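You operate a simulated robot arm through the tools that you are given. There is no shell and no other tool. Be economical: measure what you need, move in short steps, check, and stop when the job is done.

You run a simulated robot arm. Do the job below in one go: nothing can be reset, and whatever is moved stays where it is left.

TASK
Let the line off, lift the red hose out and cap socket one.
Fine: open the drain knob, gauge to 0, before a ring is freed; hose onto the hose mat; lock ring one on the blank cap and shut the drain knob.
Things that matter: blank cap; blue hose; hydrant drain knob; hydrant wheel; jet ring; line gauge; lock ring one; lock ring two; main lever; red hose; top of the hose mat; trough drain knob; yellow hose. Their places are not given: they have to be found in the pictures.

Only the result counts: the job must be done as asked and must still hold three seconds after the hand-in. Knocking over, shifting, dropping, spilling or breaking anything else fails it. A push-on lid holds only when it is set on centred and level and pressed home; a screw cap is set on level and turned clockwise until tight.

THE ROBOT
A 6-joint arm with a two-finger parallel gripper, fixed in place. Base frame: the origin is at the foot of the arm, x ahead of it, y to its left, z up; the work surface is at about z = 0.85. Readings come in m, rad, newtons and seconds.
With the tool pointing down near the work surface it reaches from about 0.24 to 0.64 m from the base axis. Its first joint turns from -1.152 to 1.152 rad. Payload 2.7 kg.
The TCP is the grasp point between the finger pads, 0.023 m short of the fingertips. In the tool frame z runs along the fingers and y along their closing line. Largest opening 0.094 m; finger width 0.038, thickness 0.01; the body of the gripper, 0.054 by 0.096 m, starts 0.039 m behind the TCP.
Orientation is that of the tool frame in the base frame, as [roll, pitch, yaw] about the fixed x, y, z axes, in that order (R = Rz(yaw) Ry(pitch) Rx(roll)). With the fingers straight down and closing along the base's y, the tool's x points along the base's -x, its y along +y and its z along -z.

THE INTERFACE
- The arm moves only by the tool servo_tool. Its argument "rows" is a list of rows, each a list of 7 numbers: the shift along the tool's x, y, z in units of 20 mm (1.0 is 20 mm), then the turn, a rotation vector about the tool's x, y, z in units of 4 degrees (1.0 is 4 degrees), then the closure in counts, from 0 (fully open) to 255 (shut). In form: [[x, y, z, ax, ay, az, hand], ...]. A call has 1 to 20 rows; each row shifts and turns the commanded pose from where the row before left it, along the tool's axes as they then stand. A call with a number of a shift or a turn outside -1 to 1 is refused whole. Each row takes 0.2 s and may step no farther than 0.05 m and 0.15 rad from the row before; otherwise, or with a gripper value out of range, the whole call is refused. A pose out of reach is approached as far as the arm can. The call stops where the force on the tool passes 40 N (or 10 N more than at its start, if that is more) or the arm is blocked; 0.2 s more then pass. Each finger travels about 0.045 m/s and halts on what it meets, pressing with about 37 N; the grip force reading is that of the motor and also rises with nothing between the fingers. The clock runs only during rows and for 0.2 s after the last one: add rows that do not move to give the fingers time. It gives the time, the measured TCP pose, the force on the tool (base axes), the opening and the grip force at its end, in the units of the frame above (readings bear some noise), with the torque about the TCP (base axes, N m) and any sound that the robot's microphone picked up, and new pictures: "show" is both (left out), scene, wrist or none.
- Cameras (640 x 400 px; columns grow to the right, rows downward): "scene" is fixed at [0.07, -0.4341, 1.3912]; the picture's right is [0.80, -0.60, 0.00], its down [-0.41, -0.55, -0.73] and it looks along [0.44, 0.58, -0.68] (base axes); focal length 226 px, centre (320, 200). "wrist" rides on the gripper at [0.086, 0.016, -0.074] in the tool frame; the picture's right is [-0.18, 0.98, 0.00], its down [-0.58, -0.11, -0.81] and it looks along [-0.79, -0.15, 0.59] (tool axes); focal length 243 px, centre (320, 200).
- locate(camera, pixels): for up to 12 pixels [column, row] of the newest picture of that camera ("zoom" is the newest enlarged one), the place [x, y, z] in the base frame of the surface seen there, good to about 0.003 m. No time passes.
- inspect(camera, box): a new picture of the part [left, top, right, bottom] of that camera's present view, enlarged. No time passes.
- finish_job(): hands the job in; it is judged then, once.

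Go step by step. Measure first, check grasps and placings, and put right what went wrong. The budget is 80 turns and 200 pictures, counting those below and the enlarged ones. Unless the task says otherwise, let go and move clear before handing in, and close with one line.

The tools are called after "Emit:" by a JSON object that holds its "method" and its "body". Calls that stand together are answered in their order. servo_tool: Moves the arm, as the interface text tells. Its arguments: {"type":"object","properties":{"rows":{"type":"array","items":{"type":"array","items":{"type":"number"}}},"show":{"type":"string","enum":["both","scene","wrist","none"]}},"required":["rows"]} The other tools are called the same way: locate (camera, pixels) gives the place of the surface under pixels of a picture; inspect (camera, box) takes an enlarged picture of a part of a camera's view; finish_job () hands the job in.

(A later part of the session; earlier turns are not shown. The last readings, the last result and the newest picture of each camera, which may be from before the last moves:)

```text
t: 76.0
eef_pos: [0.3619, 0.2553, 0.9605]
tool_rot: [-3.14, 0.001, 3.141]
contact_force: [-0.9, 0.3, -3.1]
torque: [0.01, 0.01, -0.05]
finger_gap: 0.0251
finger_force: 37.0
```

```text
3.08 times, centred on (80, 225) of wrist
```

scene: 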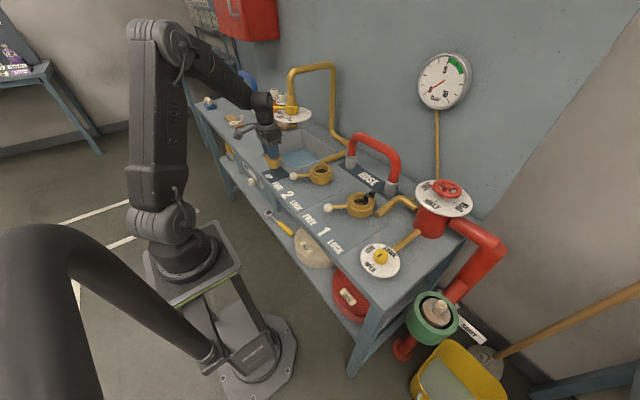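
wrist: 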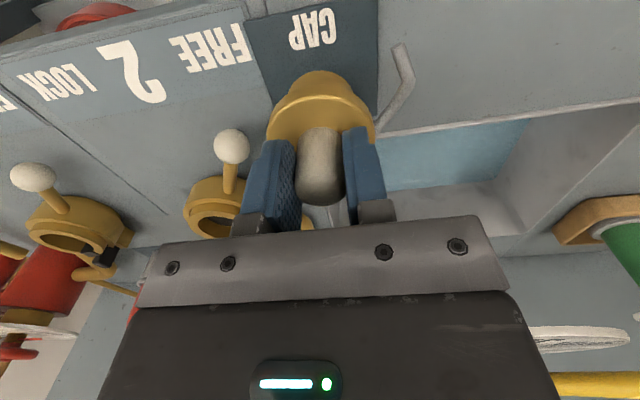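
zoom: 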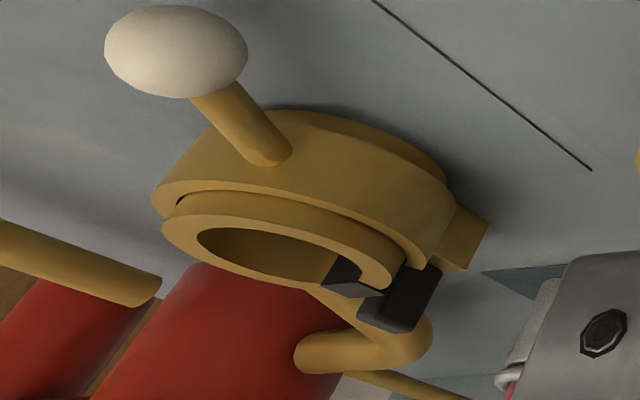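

Block top (0.900) is flush with socket rim (0.900), good. Carrying the cap towards socket one at height for a close wrist view of the bore.

Emit:
{"method": "servo_tool", "body": {"rows": [[0, 0, -1, 0, 0, 0, 255], [0, 0, -1, 0, 0, 0, 255], [-0.1, -0.96, -1, 0, 0, 0, 255], [-0.1, -0.96, -1, 0, 0, 0, 255], [-0.1, -0.96, -1, 0, 0, 0, 255], [-0.1, -0.96, 0, 0, 0, 0, 255], [-0.1, -0.96, 0, 0, 0, 0, 255], [-0.1, -0.96, 0, 0, 0, 0, 255], [-0.1, -0.96, 0, 0, 0, 0, 255], [-0.1, -0.96, 0, 0, 0, 0, 255], [-0.1, -0.96, 0, 0, 0, 0, 255], [-0.1, -0.96, 0, 0, 0, 0, 255], [-0.1, -0.96, 0, 0, 0, 0, 255], [-0.1, -0.96, 0, 0, 0, 0, 255], [-0.1, -0.96, 0, 0, 0, 0, 255], [-0.1, -0.96, 0, 0, 0, 0, 255], [-0.1, -0.96, 0, 0, 0, 0, 255], [-0.1, -0.96, 0, 0, 0, 0, 255], [-0.1, -0.96, 0, 0, 0, 0, 255], [-0.1, -0.96, 0, 0, 0, 0, 255]]}}

```text
t: 80.2
eef_pos: [0.3976, -0.0894, 1.0622]
tool_rot: [-3.14, -0.001, 3.14]
contact_force: [-0.1, 0.4, -2.6]
torque: [0.06, 0.0, -0.02]
finger_gap: 0.0252
finger_force: 36.6
```

scene: 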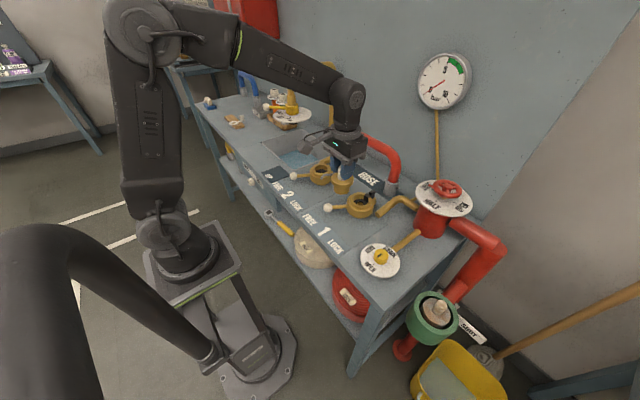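
wrist: 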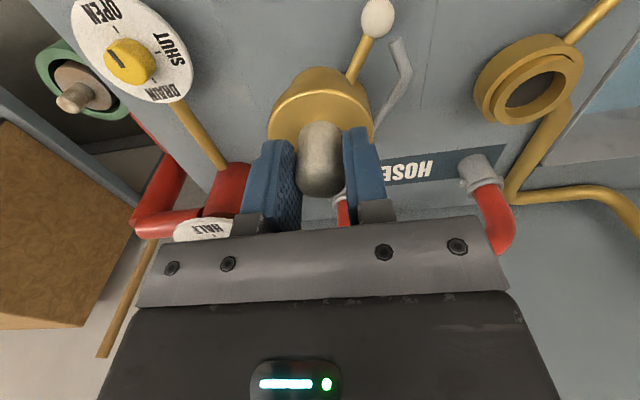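

Cap hides the socket; sidestep −y 80 mm so socket one shows to the right.

Emit:
{"method": "servo_tool", "body": {"rows": [[0, -1, 0, 0, 0, 0, 255], [0, -1, 0, 0, 0, 0, 255], [0, -1, 0, 0, 0, 0, 255], [0, -1, 0, 0, 0, 0, 255], [0, 0, 0, 0, 0, 0, 255]], "show": "wrist"}}

Emit:
{"method": "inspect", "body": {"camera": "wrist", "box": [370, 40, 490, 140]}}

Emit:
{"method": "inspect", "body": {"camera": "scene", "box": [338, 183, 388, 218]}}

```text
t: 81.4
eef_pos: [0.3968, -0.1722, 1.0614]
tool_rot: [-3.14, 0.0, 3.14]
contact_force: [0.2, -0.3, -2.3]
torque: [0.03, 0.03, 0.02]
finger_gap: 0.0252
finger_force: 37.2
```

wrist: 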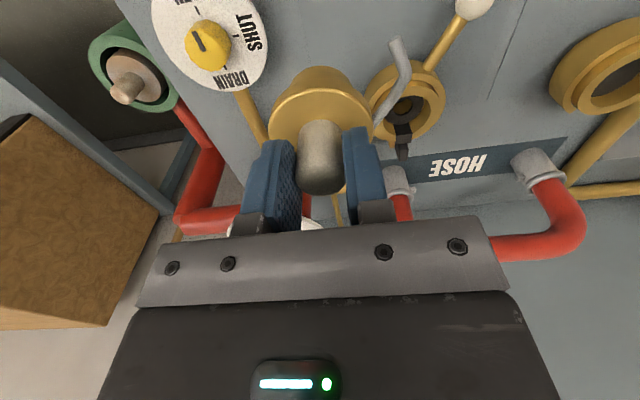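

```text
4.00 times, centred on (430, 90) of wrist
```

zoom: 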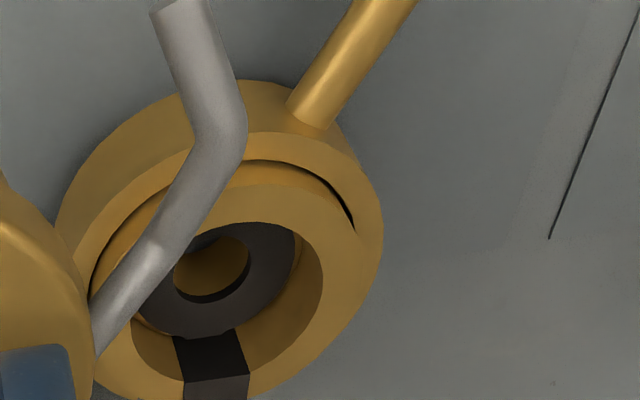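

```text
11.43 times, centred on (363, 200) of scene
```

zoom: 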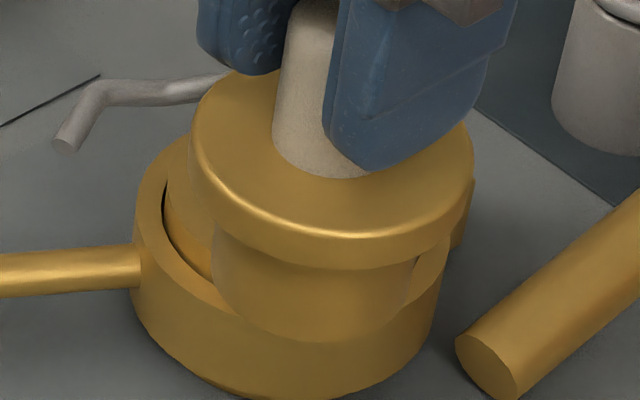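

The cap's arm hides part of the bore; sidestep 30 mm more, then measure.

Emit:
{"method": "servo_tool", "body": {"rows": [[0, -0.8, 0, 0, 0, 0, 255], [0, -0.8, 0, 0, 0, 0, 255], [-0.5, 0, 0, 0, 0, 0, 255]], "show": "wrist"}}

Emit:
{"method": "inspect", "body": {"camera": "wrist", "box": [390, 30, 510, 130]}}

```text
t: 82.2
eef_pos: [0.4067, -0.2009, 1.0613]
tool_rot: [-3.14, -0.001, 3.141]
contact_force: [0.6, 0.2, -2.0]
torque: [0.0, -0.01, 0.02]
finger_gap: 0.025
finger_force: 37.1
```

wrist: 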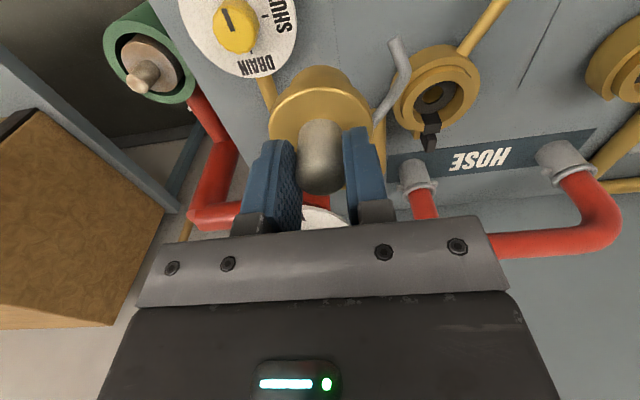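

```text
4.00 times, centred on (450, 80) of wrist
```

zoom: 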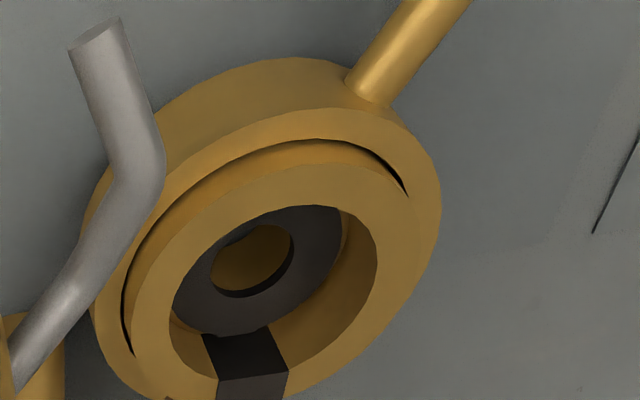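

Bore is clear and the block is flush with the wall. Measuring rim points around the bore.

Emit:
{"method": "locate", "body": {"camera": "zoom", "pixels": [[395, 245], [152, 335], [285, 172], [335, 365], [370, 190], [185, 375], [200, 235], [385, 300], [172, 325], [377, 240], [285, 182], [255, 345]]}}

Emit:
{"method": "locate", "body": {"camera": "wrist", "pixels": [[350, 90], [290, 105], [320, 72], [322, 130], [305, 95], [402, 80]]}}

```text
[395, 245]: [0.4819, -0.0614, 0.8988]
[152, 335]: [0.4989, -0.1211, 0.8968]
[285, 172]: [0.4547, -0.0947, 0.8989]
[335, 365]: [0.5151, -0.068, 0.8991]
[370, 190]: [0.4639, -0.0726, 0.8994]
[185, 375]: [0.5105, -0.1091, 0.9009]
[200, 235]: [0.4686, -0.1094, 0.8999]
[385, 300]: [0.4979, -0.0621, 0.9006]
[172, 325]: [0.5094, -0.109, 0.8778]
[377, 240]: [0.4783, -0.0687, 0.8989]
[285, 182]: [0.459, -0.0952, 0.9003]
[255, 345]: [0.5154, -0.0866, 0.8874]
```

```text
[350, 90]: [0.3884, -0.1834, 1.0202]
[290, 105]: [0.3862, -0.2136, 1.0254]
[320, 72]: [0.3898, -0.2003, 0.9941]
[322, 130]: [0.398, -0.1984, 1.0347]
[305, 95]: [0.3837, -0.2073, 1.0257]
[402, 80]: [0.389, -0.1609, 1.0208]
```

Socket centre fits ≈(0.4885,−0.091). Now measuring the cap's axis relative to the TCP from its flange and handle.

Emit:
{"method": "inspect", "body": {"camera": "wrist", "box": [250, 50, 400, 210]}}

Emit:
{"method": "inspect", "body": {"camera": "scene", "box": [345, 180, 405, 230]}}

```text
2.50 times, centred on (325, 130) of wrist
```

zoom: 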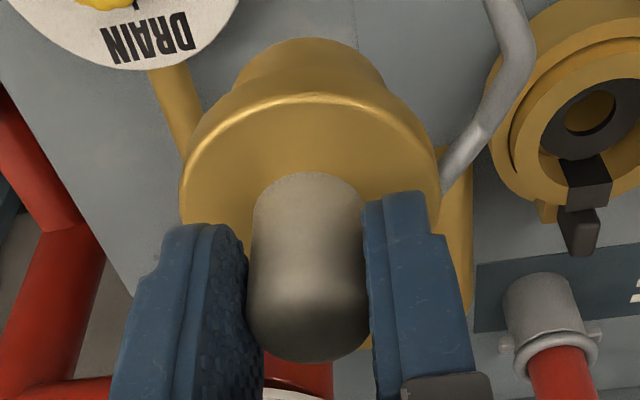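

```text
8.00 times, centred on (375, 205) of scene
```

zoom: 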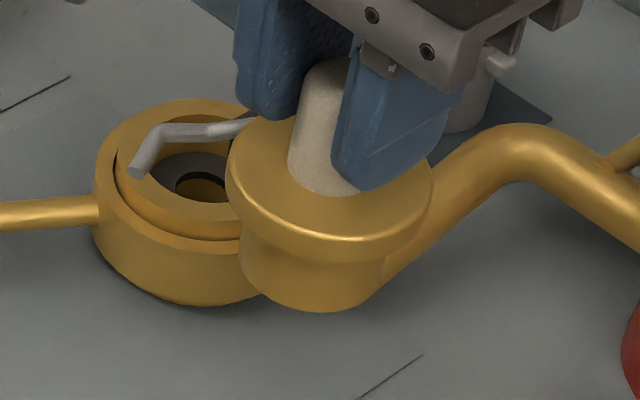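

Emit:
{"method": "locate", "body": {"camera": "wrist", "pixels": [[320.2, 94], [320.2, 96], [320.2, 117], [320.2, 121], [320.2, 135], [273, 128], [370, 126], [280, 108], [360, 106], [320, 145]]}}

Emit:
{"method": "locate", "body": {"camera": "zoom", "pixels": [[236, 160], [425, 205], [320, 228], [265, 205], [390, 228], [315, 300], [315, 265], [300, 180], [345, 190], [260, 280], [370, 290]]}}

```text
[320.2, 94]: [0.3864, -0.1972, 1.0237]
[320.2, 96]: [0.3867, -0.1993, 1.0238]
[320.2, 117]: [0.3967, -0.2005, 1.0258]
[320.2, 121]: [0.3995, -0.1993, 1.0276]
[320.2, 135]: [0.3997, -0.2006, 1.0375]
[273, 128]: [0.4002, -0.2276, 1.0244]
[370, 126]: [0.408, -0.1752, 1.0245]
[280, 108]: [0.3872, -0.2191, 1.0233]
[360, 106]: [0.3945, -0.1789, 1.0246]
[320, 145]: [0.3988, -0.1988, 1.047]
```

```text
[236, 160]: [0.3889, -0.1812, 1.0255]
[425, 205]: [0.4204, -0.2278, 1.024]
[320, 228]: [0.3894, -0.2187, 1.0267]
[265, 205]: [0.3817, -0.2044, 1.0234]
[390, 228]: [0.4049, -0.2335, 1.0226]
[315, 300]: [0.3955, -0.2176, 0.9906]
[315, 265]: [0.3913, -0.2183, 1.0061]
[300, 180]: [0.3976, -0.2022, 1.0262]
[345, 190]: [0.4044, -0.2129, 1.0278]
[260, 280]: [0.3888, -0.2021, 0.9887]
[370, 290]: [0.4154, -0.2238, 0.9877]
```

Cap axis is at TCP +(0.004, −0.001); target TCP for socket one ≈(0.4845,−0.090). Moving over it and down to just above the rim.

Emit:
{"method": "servo_tool", "body": {"rows": [[0, 0.925, 0, 0, 0, 0, 255], [-0.65, 0.925, 0, 0, 0, 0, 255], [-0.65, 0.925, 0, 0, 0, 0, 255], [-0.65, 0.925, 0, 0, 0, 0, 255], [-0.65, 0.925, 0, 0, 0, 0, 255], [-0.65, 0.925, 0, 0, 0, 0, 255], [-0.64, 0, 0.7, 0, 0, 0, 255], [0, 0, 1, 0, 0, 0, 255], [0, 0, 1, 0, 0, 0, 255], [0, 0, 1, 0, 0, 0, 255], [0, 0, 0, 0, 0, 0, 255]]}}

Emit:
{"method": "inspect", "body": {"camera": "scene", "box": [330, 173, 400, 223]}}

Emit:
{"method": "inspect", "body": {"camera": "wrist", "box": [240, 40, 420, 200]}}

```text
t: 84.6
eef_pos: [0.4862, -0.0909, 0.9865]
tool_rot: [-3.14, -0.001, 3.141]
contact_force: [0.4, 0.2, -1.9]
torque: [0.03, 0.03, -0.02]
finger_gap: 0.0252
finger_force: 36.4
```

scene: 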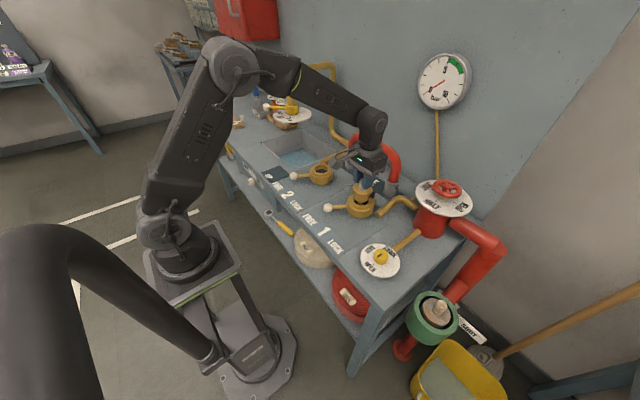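
wrist: 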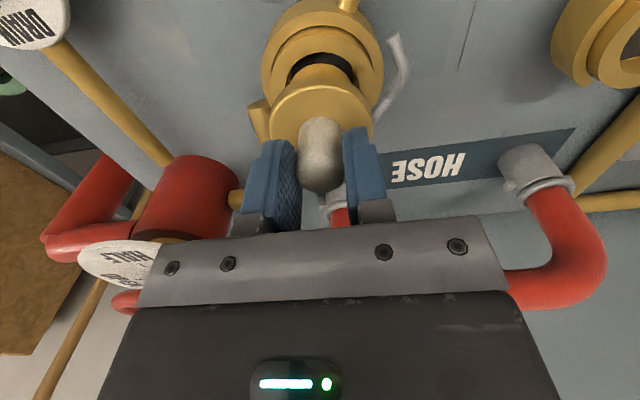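

```text
8.00 times, centred on (365, 198) of scene
```

zoom: 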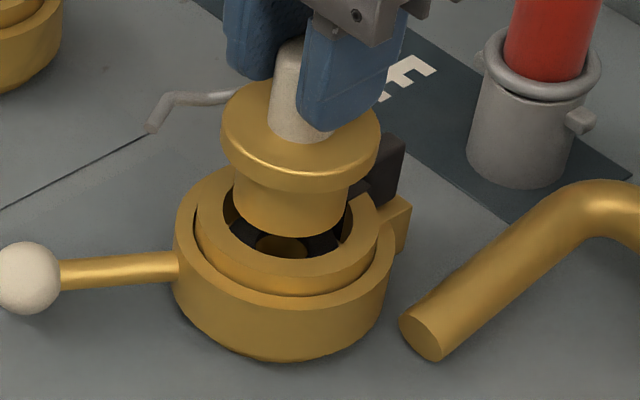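

```text
2.50 times, centred on (330, 120) of wrist
```

zoom: 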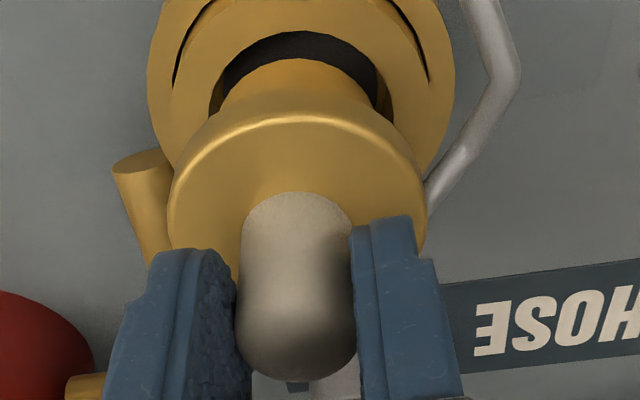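

Scene and wrist zooms suggest a ~2 mm shift (−x, slight +y). Correcting and lowering gently 20 mm.

Emit:
{"method": "servo_tool", "body": {"rows": [[0.085, 0.04, 0, 0, 0, 0, 255], [0, 0, 0.1, 0, 0, 0, 255], [0, 0, 0.1, 0, 0, 0, 255], [0, 0, 0.1, 0, 0, 0, 255], [0, 0, 0.1, 0, 0, 0, 255], [0, 0, 0.1, 0, 0, 0, 255], [0, 0, 0.1, 0, 0, 0, 255], [0, 0, 0.1, 0, 0, 0, 255], [0, 0, 0.1, 0, 0, 0, 255]]}}

Emit:
{"method": "inspect", "body": {"camera": "scene", "box": [330, 173, 400, 223]}}

```text
t: 86.6
eef_pos: [0.4838, -0.0914, 0.971]
tool_rot: [-3.14, 0.0, 3.141]
contact_force: [-1.1, 0.0, -2.1]
torque: [-0.02, 0.01, 0.0]
finger_gap: 0.0253
finger_force: 37.0
```

scene: 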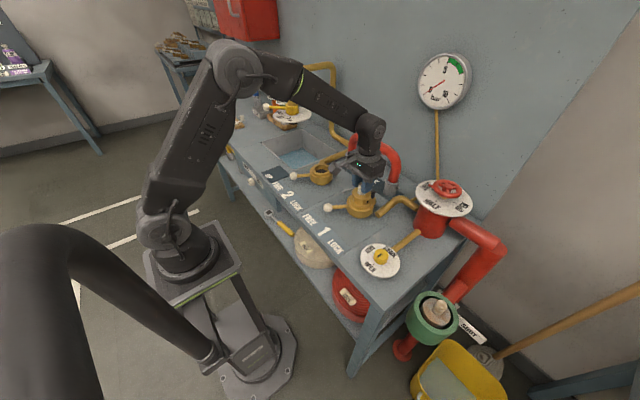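
wrist: 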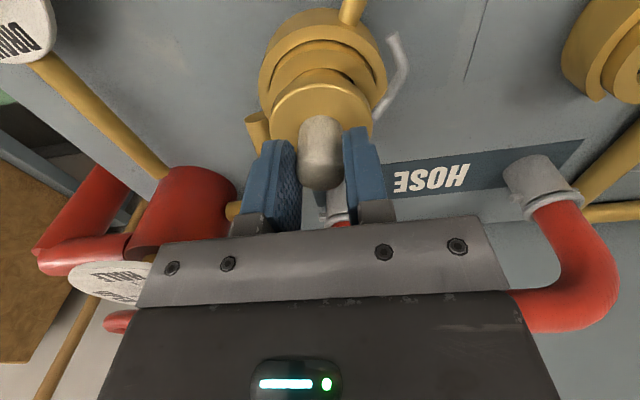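

```text
8.00 times, centred on (365, 198) of scene
```

zoom: 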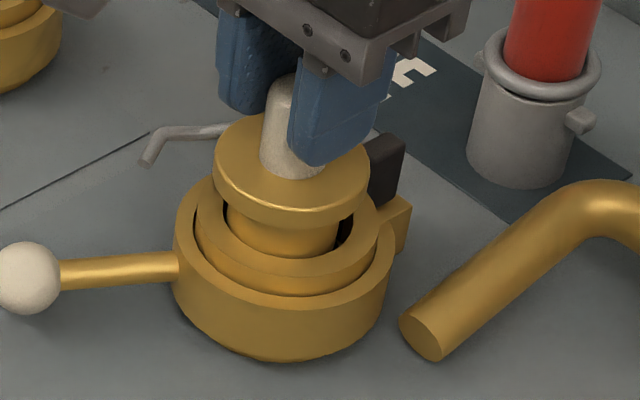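

Entering cleanly; the gap is a little bigger on the right, so nudge 1 mm and keep lowering.

Emit:
{"method": "servo_tool", "body": {"rows": [[-0.05, -0.03, 0, 0, 0, 0, 255], [0, 0, 0.1, 0, 0, 0, 255], [0, 0, 0.1, 0, 0, 0, 255], [0, 0, 0.1, 0, 0, 0, 255], [0, 0, 0.1, 0, 0, 0, 255], [0, 0, 0.1, 0, 0, 0, 255]]}}

Emit:
{"method": "inspect", "body": {"camera": "scene", "box": [330, 173, 400, 223]}}

```text
t: 88.0
eef_pos: [0.4855, -0.0905, 0.9624]
tool_rot: [-3.139, -0.001, -3.141]
contact_force: [0.9, 0.2, -0.1]
torque: [-0.01, 0.02, 0.0]
finger_gap: 0.0249
finger_force: 37.1
```

scene: 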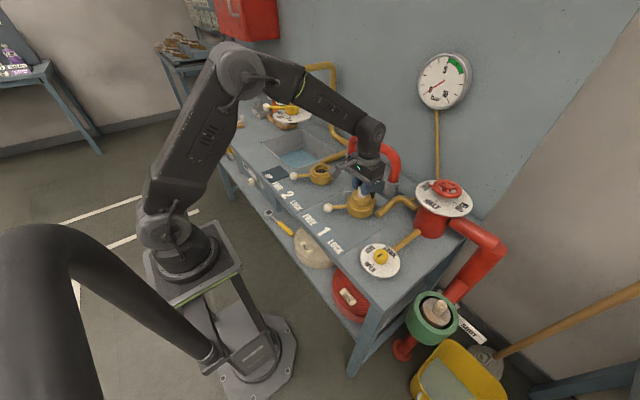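
wrist: 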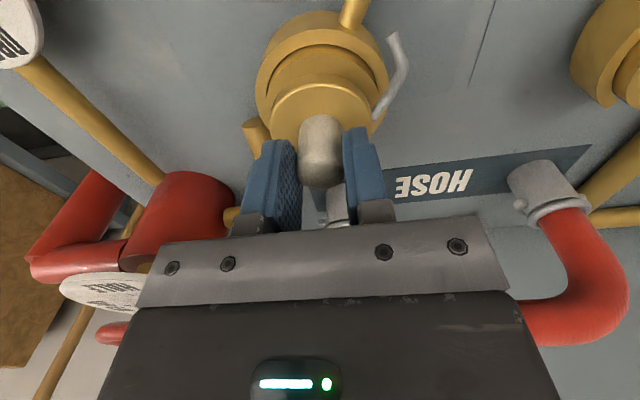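

```text
8.00 times, centred on (365, 198) of scene
```

zoom: 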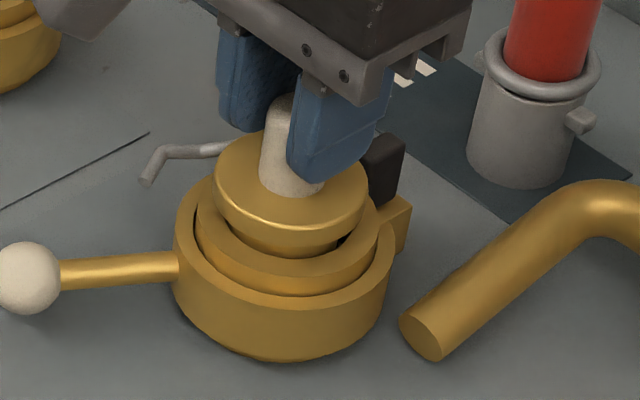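

Cap is sliding into the bore without force. Lowering on until it meets the seat.

Emit:
{"method": "servo_tool", "body": {"rows": [[0, 0, 0.1, 0, 0, 0, 255], [0, 0, 0.1, 0, 0, 0, 255], [0, 0, 0.1, 0, 0, 0, 255], [0, 0, 0.1, 0, 0, 0, 255], [0, 0, 0.1, 0, 0, 0, 255]]}}

Emit:
{"method": "inspect", "body": {"camera": "scene", "box": [330, 173, 400, 223]}}

```text
t: 88.8
eef_pos: [0.4854, -0.0905, 0.9621]
tool_rot: [-3.141, 0.007, -3.139]
contact_force: [-5.9, 2.8, 9.3]
torque: [0.38, 0.42, 0.04]
finger_gap: 0.0245
finger_force: 37.4
stopped in row 3: the force on the tool passed its limit at 44 N (the readings are from after the stop); the commanded pose is now the measured one
```

scene: 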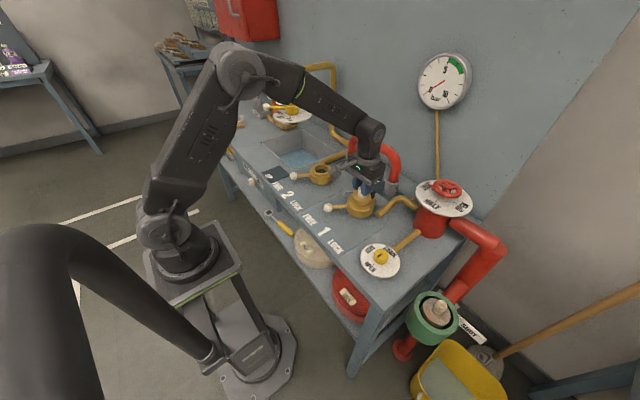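
wrist: 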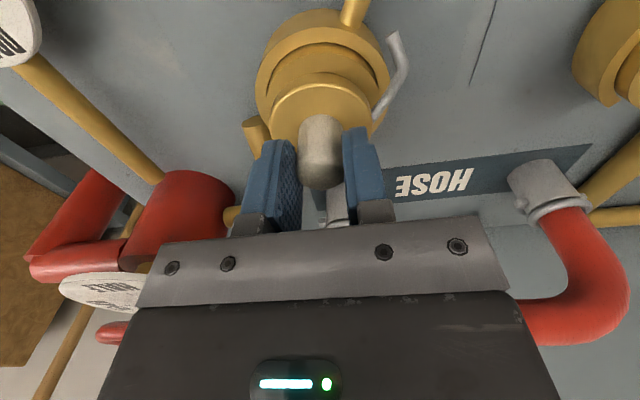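

```text
8.00 times, centred on (365, 198) of scene
```

zoom: 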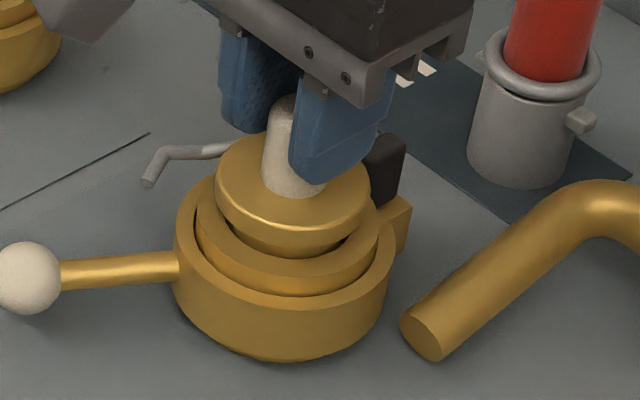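

Blocked about 10 mm above the seat, with side force (−5.9,+2.8) N, i.e. the wall/key pushes the cap toward −x/+y. Back up 2 mm, shift that way and retry.

Emit:
{"method": "servo_tool", "body": {"rows": [[0, 0, -0.1, 0, 0, 0, 255], [0.09, 0.045, 0, 0, 0.1, 0, 255], [0, 0, 0.1, 0, 0, 0, 255], [0, 0, 0.1, 0, 0, 0, 255], [0, 0, 0.1, 0, 0, 0, 255], [0, 0, 0.1, 0, 0, 0, 255]], "show": "none"}}

```text
t: 90.1
eef_pos: [0.4856, -0.0904, 0.9618]
tool_rot: [-3.137, 0.002, -3.139]
contact_force: [-6.1, 0.4, 9.1]
torque: [0.12, 0.3, 0.03]
finger_gap: 0.0248
finger_force: 37.2
stopped in row 6: the force on the tool passed its limit at 43 N (the readings are from after the stop); the commanded pose is now the measured one
```

Same block point, so this may be the key rather than centring. I'll lift the cap out and turn it 90° clockwise to look at its other sides for a keyway.

Emit:
{"method": "servo_tool", "body": {"rows": [[0, 0, -0.5, 0, 0, 0, 255], [0, 0, -1, 0, 0, 0, 255], [0, 0, -1, 0, 0, 0, 255], [0, 0, -1, 0, 0, 0, 255], [0, 0, 0, 0, 0, 1, 255], [0, 0, 0, 0, 0, 1, 255], [0, 0, 0, 0, 0, 1, 255], [0, 0, 0, 0, 0, 1, 255], [0, 0, 0, 0, 0, 1, 255], [0, 0, 0, 0, 0, 1, 255], [0, 0, 0, 0, 0, 1, 255], [0, 0, 0, 0, 0, 1, 255], [0, 0, 0, 0, 0, 1, 255], [0, 0, 0, 0, 0, 1, 255], [0, 0, 0, 0, 0, 1, 255], [0, 0, 0, 0, 0, 1, 255], [0, 0, 0, 0, 0, 1, 255], [0, 0, 0, 0, 0, 1, 255], [0, 0, 0, 0, 0, 1, 255]], "show": "wrist"}}

Emit:
{"method": "inspect", "body": {"camera": "scene", "box": [330, 150, 420, 220]}}

Emit:
{"method": "inspect", "body": {"camera": "wrist", "box": [240, 20, 420, 180]}}

```text
t: 94.1
eef_pos: [0.4859, -0.0904, 1.0299]
tool_rot: [3.141, 0.004, 2.095]
contact_force: [-0.2, 0.2, -2.3]
torque: [0.0, 0.01, -0.02]
finger_gap: 0.0247
finger_force: 37.7
```

wrist: 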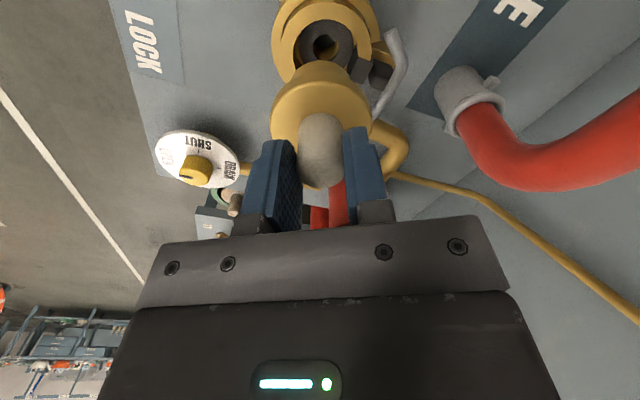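

```text
5.71 times, centred on (375, 185) of scene
```

zoom: 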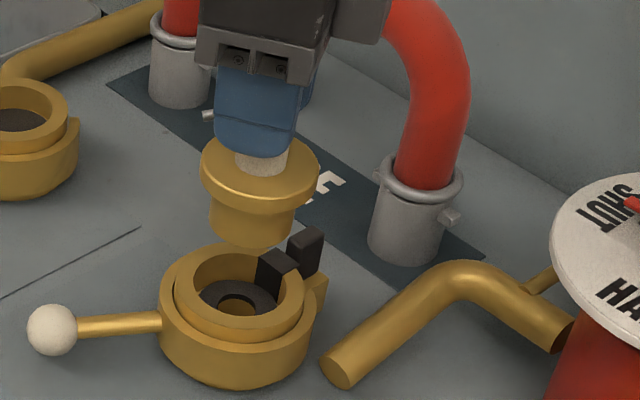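

```text
2.50 times, centred on (330, 100) of wrist
```

zoom: 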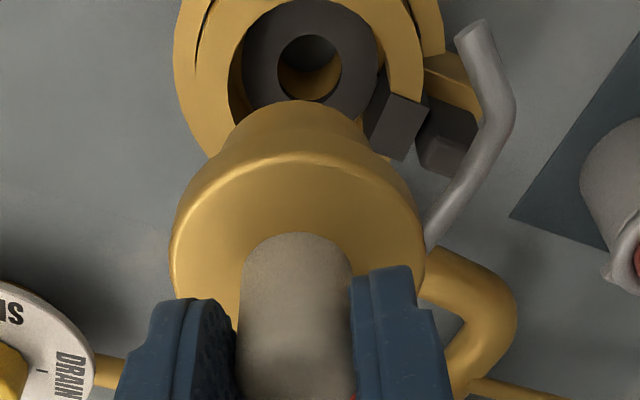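

At 60° no keyway visible on the shown side; the black key does stand ~4 mm into the bore. Turning the cap further to see the arm's side.

Emit:
{"method": "servo_tool", "body": {"rows": [[0, 0, 0, 0, 0, 1, 255], [0, 0, 0, 0, 0, 1, 255], [0, 0, 0, 0, 0, 1, 255], [0, 0, 0, 0, 0, 1, 255], [0, 0, 0, 0, 0, 1, 255], [0, 0, 0, 0, 0, 1, 255], [0, 0, 0, 0, 0, 1, 255], [0, 0, 0, 0, 0, 1, 255], [0, 0, 0, 0, 0, 1, 255], [0, 0, 0, 0, 0, 1, 255], [0, 0, 0, 0, 0, 1, 255], [0, 0, 0, 0, 0, 1, 255], [0, 0, 0, 0, 0, 1, 255], [0, 0, 0, 0, 0, 1, 255], [0, 0, 0, 0, 0, 1, 255], [0, 0, 0, 0, 0, 1, 255], [0, 0, 0, 0, 0, 1, 255], [0, 0, 0, 0, 0, 1, 255], [0, 0, 0, 0, 0, 1, 255], [0, 0, 0, 0, 0, 1, 255]], "show": "none"}}

Emit:
{"method": "inspect", "body": {"camera": "scene", "box": [330, 150, 420, 220]}}

```text
t: 98.3
eef_pos: [0.486, -0.0897, 1.0314]
tool_rot: [3.137, -0.003, 0.698]
contact_force: [0.3, -0.3, -2.2]
torque: [-0.01, -0.02, -0.01]
finger_gap: 0.025
finger_force: 37.1
```

```text
5.71 times, centred on (375, 185) of scene
```

zoom: 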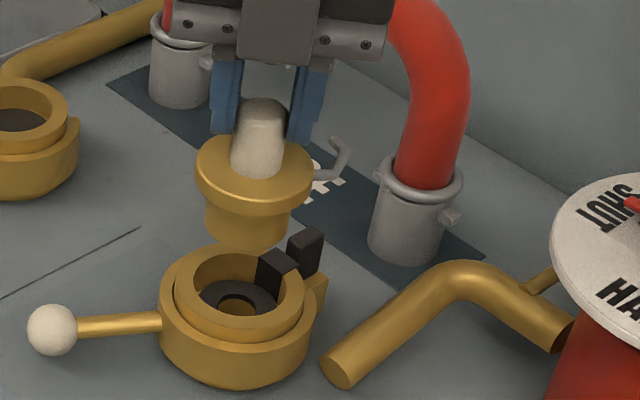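

Still solid on this face. One more turn to see the face under the arm.

Emit:
{"method": "servo_tool", "body": {"rows": [[0, 0, 0, 0, 0, 1, 255], [0, 0, 0, 0, 0, 1, 255], [0, 0, 0, 0, 0, 1, 255], [0, 0, 0, 0, 0, 1, 255], [0, 0, 0, 0, 0, 1, 255], [0, 0, 0, 0, 0, 1, 255], [0, 0, 0, 0, 0, 1, 255], [0, 0, 0, 0, 0, 1, 255], [0, 0, 0, 0, 0, 1, 255], [0, 0, 0, 0, 0, 1, 255], [0, 0, 0, 0, 0, 1, 255], [0, 0, 0, 0, 0, 1, 255], [0, 0, 0, 0, 0, 1, 255], [0, 0, 0, 0, 0, 1, 255], [0, 0, 0, 0, 0, 1, 255], [0, 0, 0, 0, 0, 1, 255]], "show": "none"}}

Emit:
{"method": "inspect", "body": {"camera": "scene", "box": [345, 160, 390, 200]}}

Emit:
{"method": "inspect", "body": {"camera": "wrist", "box": [240, 20, 420, 180]}}

```text
t: 101.7
eef_pos: [0.4662, -0.1738, 1.0279]
tool_rot: [-3.105, -0.009, -0.159]
contact_force: [0.5, 0.7, -1.8]
torque: [-0.01, 0.0, 0.02]
finger_gap: 0.0247
finger_force: 36.7
out of reach, approached as far as the arm can: row 10, 11, 12, 13, 14, 15, 16
```

```text
10.00 times, centred on (368, 180) of scene
```

zoom: 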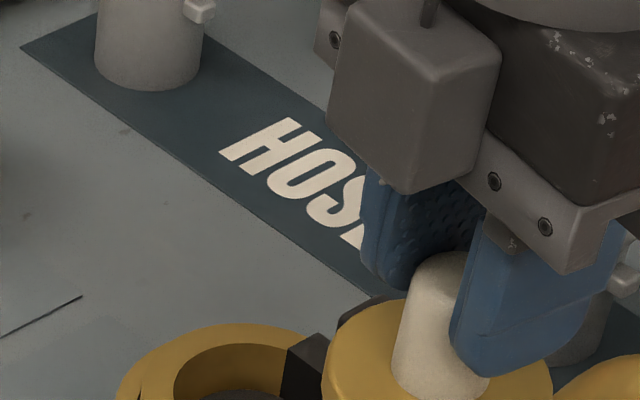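

```text
2.50 times, centred on (330, 100) of wrist
```

zoom: 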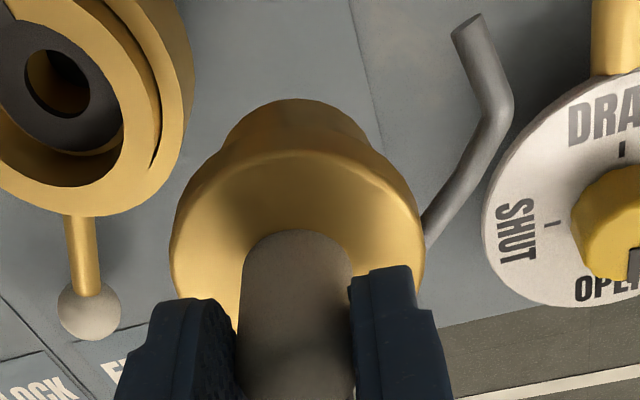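

The wrist reached its limit. Viewing the cap here before turning back.

Emit:
{"method": "inspect", "body": {"camera": "scene", "box": [350, 180, 410, 230]}}

```text
8.00 times, centred on (380, 205) of scene
```

zoom: 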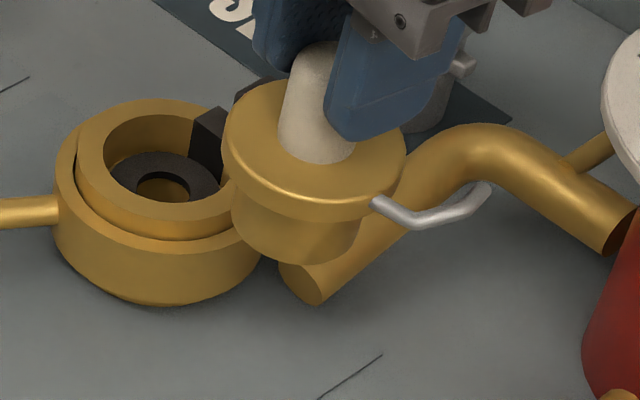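

All sides are solid, and comparing views the cap has slid ~13 mm down in the grip, so the "block" at TCP 0.962 was actually the seat (cap bottom ≈0.882, same as the hose's). Turning back to insert it again.

Emit:
{"method": "servo_tool", "body": {"rows": [[0, 0, 0, 0, 0, -1, 255], [0, 0, 0, 0, 0, -1, 255], [0, 0, 0, 0, 0, -1, 255], [0, 0, 0, 0, 0, -1, 255], [0, 0, 0, 0, 0, -1, 255], [0, 0, 0, 0, 0, -1, 255], [0, 0, 0, 0, 0, -1, 255], [0, 0, 0, 0, 0, -1, 255], [0, 0, 0, 0, 0, -1, 255], [0, 0, 0, 0, 0, -1, 255], [0, 0, 0, 0, 0, -1, 255], [0, 0, 0, 0, 0, -1, 255], [0, 0, 0, 0, 0, -1, 255], [0, 0, 0, 0, 0, -1, 255], [0, 0, 0, 0, 0, -1, 255], [0, 0, 0, 0, 0, -1, 255], [0, 0, 0, 0, 0, -1, 255], [0, 0, 0, 0, 0, -1, 255], [0, 0, 0, 0, 0, -1, 255], [0, 0, 0, 0, 0, -1, 255]], "show": "scene"}}

```text
t: 105.9
eef_pos: [0.466, -0.1725, 1.0271]
tool_rot: [3.139, -0.037, 1.239]
contact_force: [0.8, 0.2, -2.4]
torque: [0.0, 0.02, 0.01]
finger_gap: 0.0249
finger_force: 37.4
```

scene: 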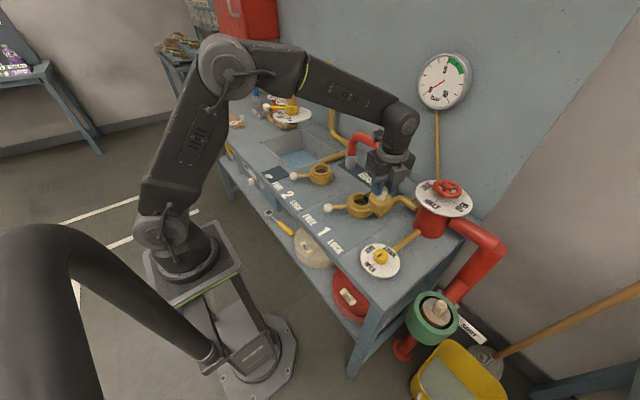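

Now at yaw 71° with a slight tilt. Turning 60° more, levelling, and moving back over socket one.

Emit:
{"method": "servo_tool", "body": {"rows": [[0, 0, 0, 0, 0, -1, 255], [0, 0, 0, 0, 0, -1, 255], [0, 0, 0, 0, 0, -1, 255], [0, 0, 0, 0, 0, -1, 255], [0, 0, 0, 0, 0, -1, 255], [0, 0, 0, 0, 0, -1, 255], [0, 0, 0, 0, 0, -1, 255], [0, 0, 0, 0, 0, -1, 255], [0, 0, 0, 0, 0, -1, 255], [0, 0, 0, 0, 0, -1, 255], [0, 0, 0, 0, 0, -1, 255], [0, 0, 0, 0, 0, -1, 255], [0, 0, 0, 0, 0, -1, 255], [0, 0, 0, 0, 0, -1, 255], [0, 0, 0, 0, 0, -1, 255], [0, 0, 0, 0.46, -0.265, 0, 255], [0.63, 0.895, 0, 0, 0, 0, 255], [0.63, 0.895, 0, 0, 0, 0, 255], [0.63, 0.895, 0, 0, 0, 0, 255], [0.63, 0.895, 0, 0, 0, 0, 255]]}}

Emit:
{"method": "inspect", "body": {"camera": "scene", "box": [330, 165, 400, 223]}}

Emit:
{"method": "inspect", "body": {"camera": "wrist", "box": [240, 20, 420, 210]}}

```text
t: 110.1
eef_pos: [0.4884, -0.0887, 1.0275]
tool_rot: [3.14, 0.001, 2.287]
contact_force: [0.1, -0.1, -2.6]
torque: [0.03, 0.03, 0.0]
finger_gap: 0.0251
finger_force: 37.0
```

scene: 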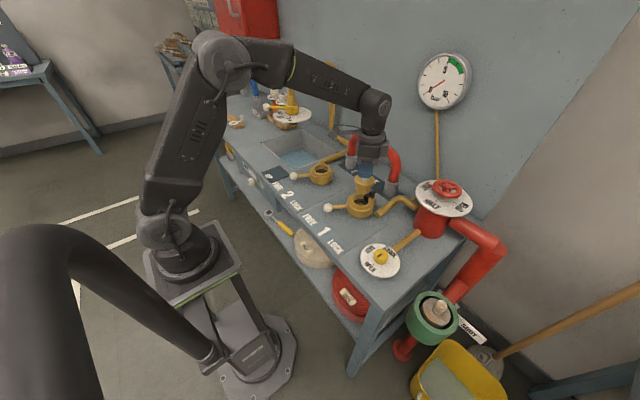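
wrist: 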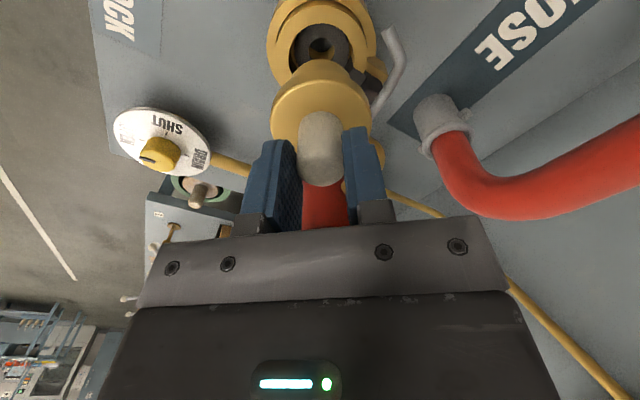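

```text
6.90 times, centred on (365, 194) of scene
```

zoom: 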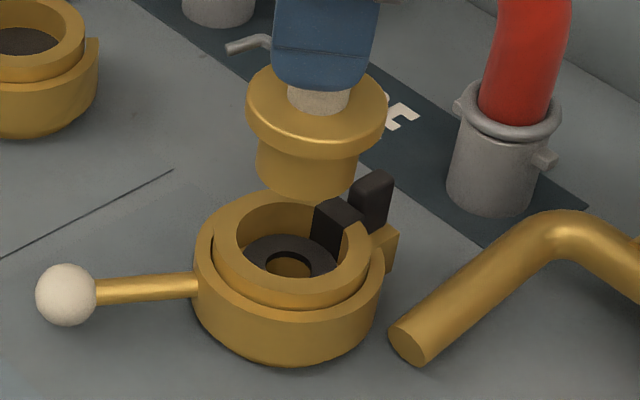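

```text
2.11 times, centred on (330, 115) of wrist
```

zoom: 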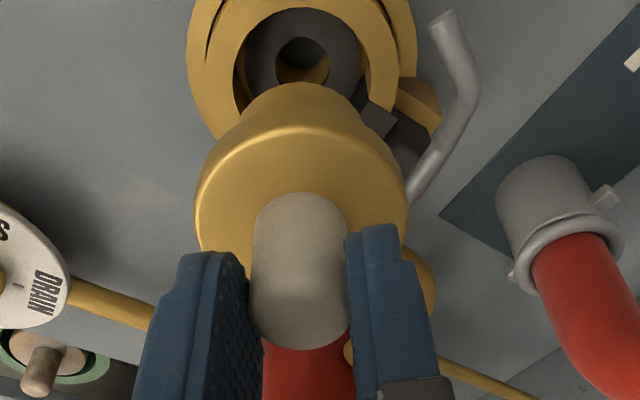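

Alignment is consistent with the parallax. Lowering: fast to the mouth, then 2 mm steps until the seat.

Emit:
{"method": "servo_tool", "body": {"rows": [[0.07, 0, 0.6, 0, 0, 0, 255], [0, 0, 0.6, 0, 0, 0, 255], [0, 0, 0.6, 0, 0, 0, 255], [0, 0, 0.1, 0, 0, 0, 255], [0, 0, 0.1, 0, 0, 0, 255], [0, 0, 0.1, 0, 0, 0, 255], [0, 0, 0.1, 0, 0, 0, 255], [0, 0, 0.1, 0, 0, 0, 255], [0, 0, 0.1, 0, 0, 0, 255], [0, 0, 0.1, 0, 0, 0, 255], [0, 0, 0.1, 0, 0, 0, 255], [0, 0, 0.1, 0, 0, 0, 255], [0, 0, 0.1, 0, 0, 0, 255], [0, 0, 0.1, 0, 0, 0, 255], [0, 0, 0.1, 0, 0, 0, 255], [0, 0, 0.1, 0, 0, 0, 255]]}}

Emit:
{"method": "inspect", "body": {"camera": "scene", "box": [330, 165, 400, 223]}}

Emit:
{"method": "inspect", "body": {"camera": "wrist", "box": [240, 20, 420, 210]}}

```text
t: 113.5
eef_pos: [0.4859, -0.0883, 0.9648]
tool_rot: [3.139, 0.001, 2.286]
contact_force: [-0.3, -0.1, -2.9]
torque: [0.02, 0.01, 0.0]
finger_gap: 0.0249
finger_force: 37.0
```

scene: 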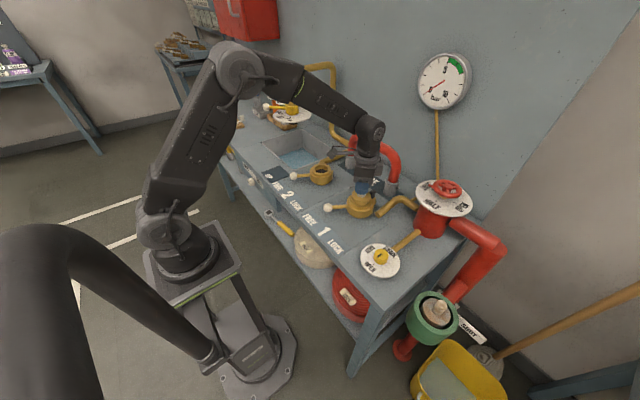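
wrist: 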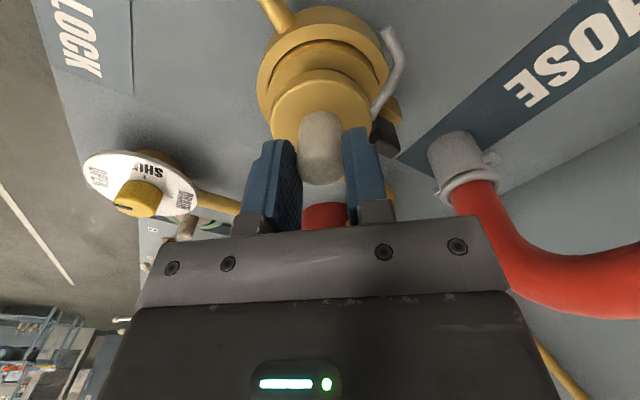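

```text
6.90 times, centred on (365, 194) of scene
```

zoom: 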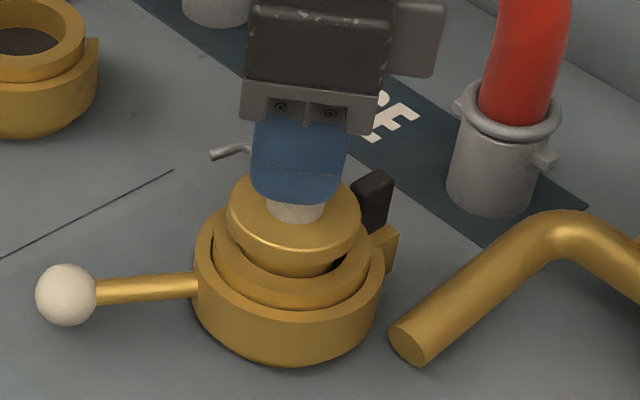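

```text
2.11 times, centred on (330, 115) of wrist
```

zoom: 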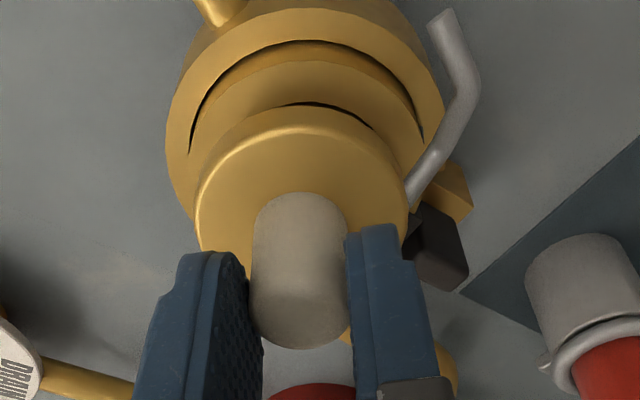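

Inserted without contact, well centred. Continuing down in 2 mm steps.

Emit:
{"method": "servo_tool", "body": {"rows": [[0, 0, 0.1, 0, 0, 0, 255], [0, 0, 0.1, 0, 0, 0, 255], [0, 0, 0.1, 0, 0, 0, 255], [0, 0, 0.1, 0, 0, 0, 255], [0, 0, 0.1, 0, 0, 0, 255], [0, 0, 0.1, 0, 0, 0, 255]], "show": "none"}}

Emit:
{"method": "inspect", "body": {"camera": "scene", "box": [330, 165, 400, 223]}}

```text
t: 114.5
eef_pos: [0.4874, -0.0897, 0.9611]
tool_rot: [3.138, 0.007, 2.289]
contact_force: [-5.1, 0.3, 8.0]
torque: [-0.12, 0.4, -0.01]
finger_gap: 0.025
finger_force: 36.8
stopped in row 4: the force on the tool passed its limit at 43 N (the readings are from after the stop); the commanded pose is now the measured one
```

```text
6.90 times, centred on (365, 194) of scene
```

zoom: 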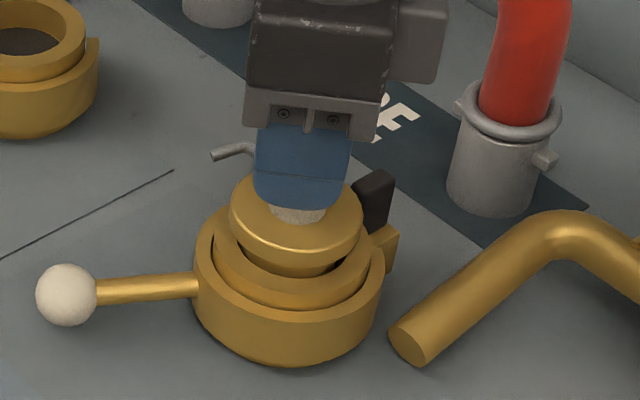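

Contact at the same height. Measuring the flange top's height and level to judge seating.

Emit:
{"method": "locate", "body": {"camera": "zoom", "pixels": [[240, 205], [255, 230], [295, 245], [340, 235], [355, 210], [245, 185], [260, 255], [290, 265], [225, 240], [290, 285], [360, 260], [335, 265]]}}

Emit:
{"method": "inspect", "body": {"camera": "wrist", "box": [240, 20, 420, 210]}}

```text
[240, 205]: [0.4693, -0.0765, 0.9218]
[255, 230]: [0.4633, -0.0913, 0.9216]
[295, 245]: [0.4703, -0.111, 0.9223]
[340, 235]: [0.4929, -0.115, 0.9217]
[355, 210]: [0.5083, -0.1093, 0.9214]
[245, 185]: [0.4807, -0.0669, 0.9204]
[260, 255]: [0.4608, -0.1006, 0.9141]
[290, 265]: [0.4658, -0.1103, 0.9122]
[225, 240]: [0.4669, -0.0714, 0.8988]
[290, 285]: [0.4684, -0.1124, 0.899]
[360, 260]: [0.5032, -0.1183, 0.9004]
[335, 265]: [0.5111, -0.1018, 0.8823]
```

```text
2.11 times, centred on (330, 115) of wrist
```

zoom: 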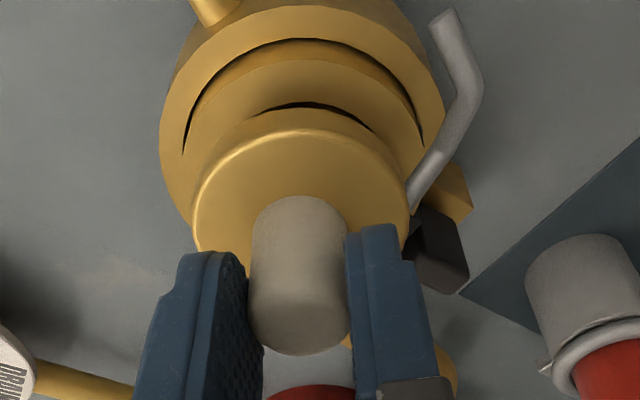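

Flange top is level (0.9214–0.9223) and concentric with the socket; cap bottom ≈0.881 sits on the seal. Releasing and rising, then checking.

Emit:
{"method": "servo_tool", "body": {"rows": [[0, 0, 0, 0, 0, 0, 150], [0, 0, 0, 0, 0, 0, 120], [0, 0, 0, 0, 0, 0, 90], [0, 0, 0, 0, 0, 0, 90], [0, 0, -0.5, 0, 0, 0, 90], [0, 0, -1, 0, 0, 0, 90], [0, 0, -1, 0, 0, 0, 90], [0, 0, -1, 0, 0, 0, 90], [0, 0, -1, 0, 0, 0, 90], [0, 0, -1, 0, 0, 0, 90]]}}

Emit:
{"method": "inspect", "body": {"camera": "scene", "box": [330, 165, 400, 223]}}

```text
t: 116.7
eef_pos: [0.487, -0.089, 1.072]
tool_rot: [3.134, 0.006, 2.286]
contact_force: [-0.5, -0.6, -0.5]
torque: [-0.02, -0.02, -0.04]
finger_gap: 0.061
finger_force: 0.1
```

scene: 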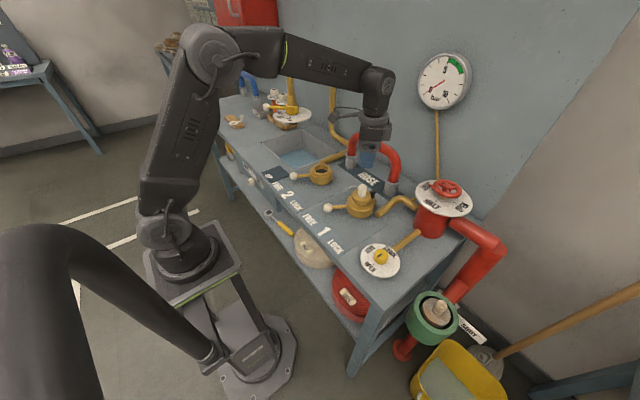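
wrist: 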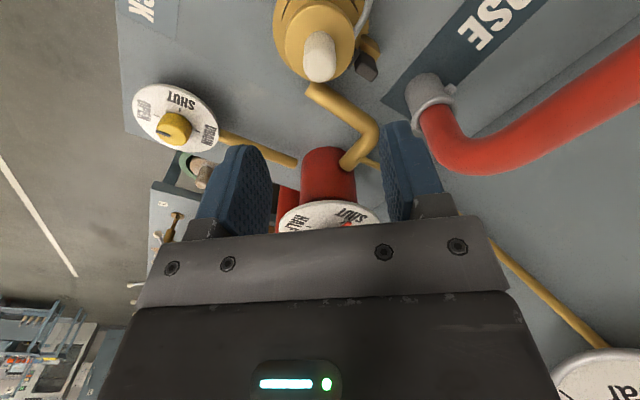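

```text
6.90 times, centred on (365, 194) of scene
```

zoom: 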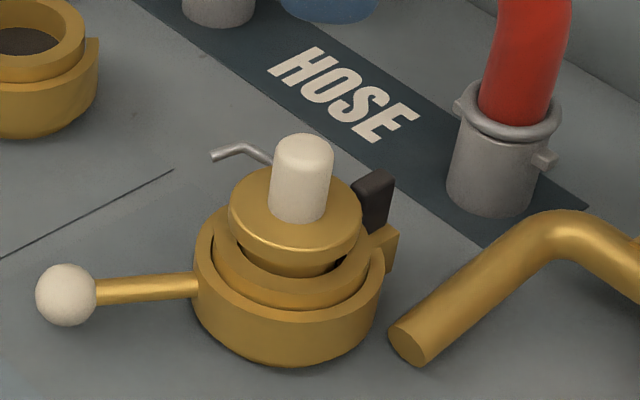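

Cap sits level in socket one. Measuring lever ball one and rotating the hand back for the lock sweep.

Emit:
{"method": "locate", "body": {"camera": "zoom", "pixels": [[65, 293], [50, 293], [82, 293], [130, 288], [180, 284], [240, 205], [295, 245], [355, 215], [250, 180]]}}

Emit:
{"method": "servo_tool", "body": {"rows": [[0, 0, -0.5, 0, 0, 0, 120], [0, 0, 0, 0, 0, -1, 120], [0, 0, 0, 0, 0, -1, 120], [0, 0, 0, 0, 0, -1, 120], [0, 0, 0, 0, 0, -1, 120], [0, 0, 0, 0, 0, -1, 120], [0, 0, 0, 0, 0, -1, 120], [0, 0, 0, 0, 0, -1, 120], [0, 0, 0, 0, 0, -1, 120], [0, 0, 0, 0, 0, -1, 120], [0, 0, 0, 0, 0, -1, 120], [0, 0, 0, 0, 0, -1, 120], [0, 0, 0, 0, 0, -1, 120], [0, 0, 0, 0, 0, -0.25, 120], [1, 0.5, 0, 0, 0, 0, 120], [1, 0.5, 0, 0, 0, 0, 120], [1, 0.5, 0, 0, 0, 0, 120], [1, 0.5, 0, 0, 0, 0, 120], [0.8, 0.5, 0, 0, 0, 0, 120]]}}

```text
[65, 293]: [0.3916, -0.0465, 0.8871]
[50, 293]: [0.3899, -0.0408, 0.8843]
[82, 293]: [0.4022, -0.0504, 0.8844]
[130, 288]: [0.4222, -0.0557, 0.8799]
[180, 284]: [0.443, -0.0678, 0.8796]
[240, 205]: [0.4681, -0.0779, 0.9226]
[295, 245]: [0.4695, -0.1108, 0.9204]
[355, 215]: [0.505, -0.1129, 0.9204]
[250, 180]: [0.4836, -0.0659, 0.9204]
```

```text
t: 120.7
eef_pos: [0.3897, -0.0391, 1.0795]
tool_rot: [-3.14, 0.008, -3.141]
contact_force: [-0.9, -0.4, 0.0]
torque: [-0.01, -0.01, 0.01]
finger_gap: 0.0498
finger_force: 0.0
```

scene: 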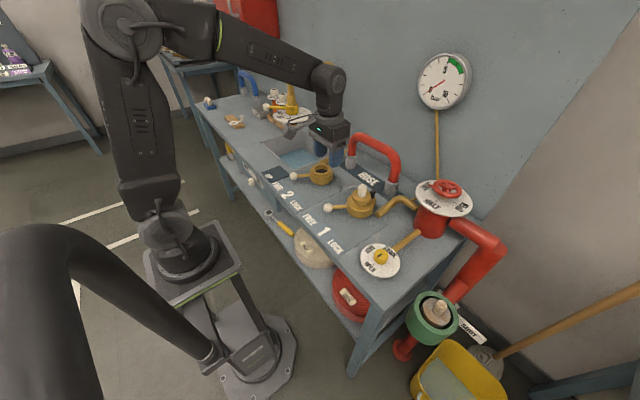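
wrist: 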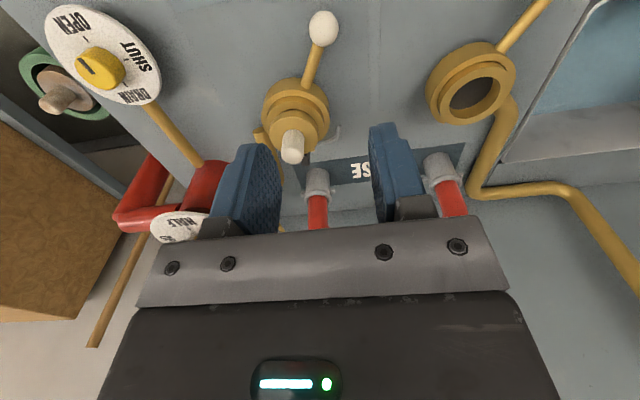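

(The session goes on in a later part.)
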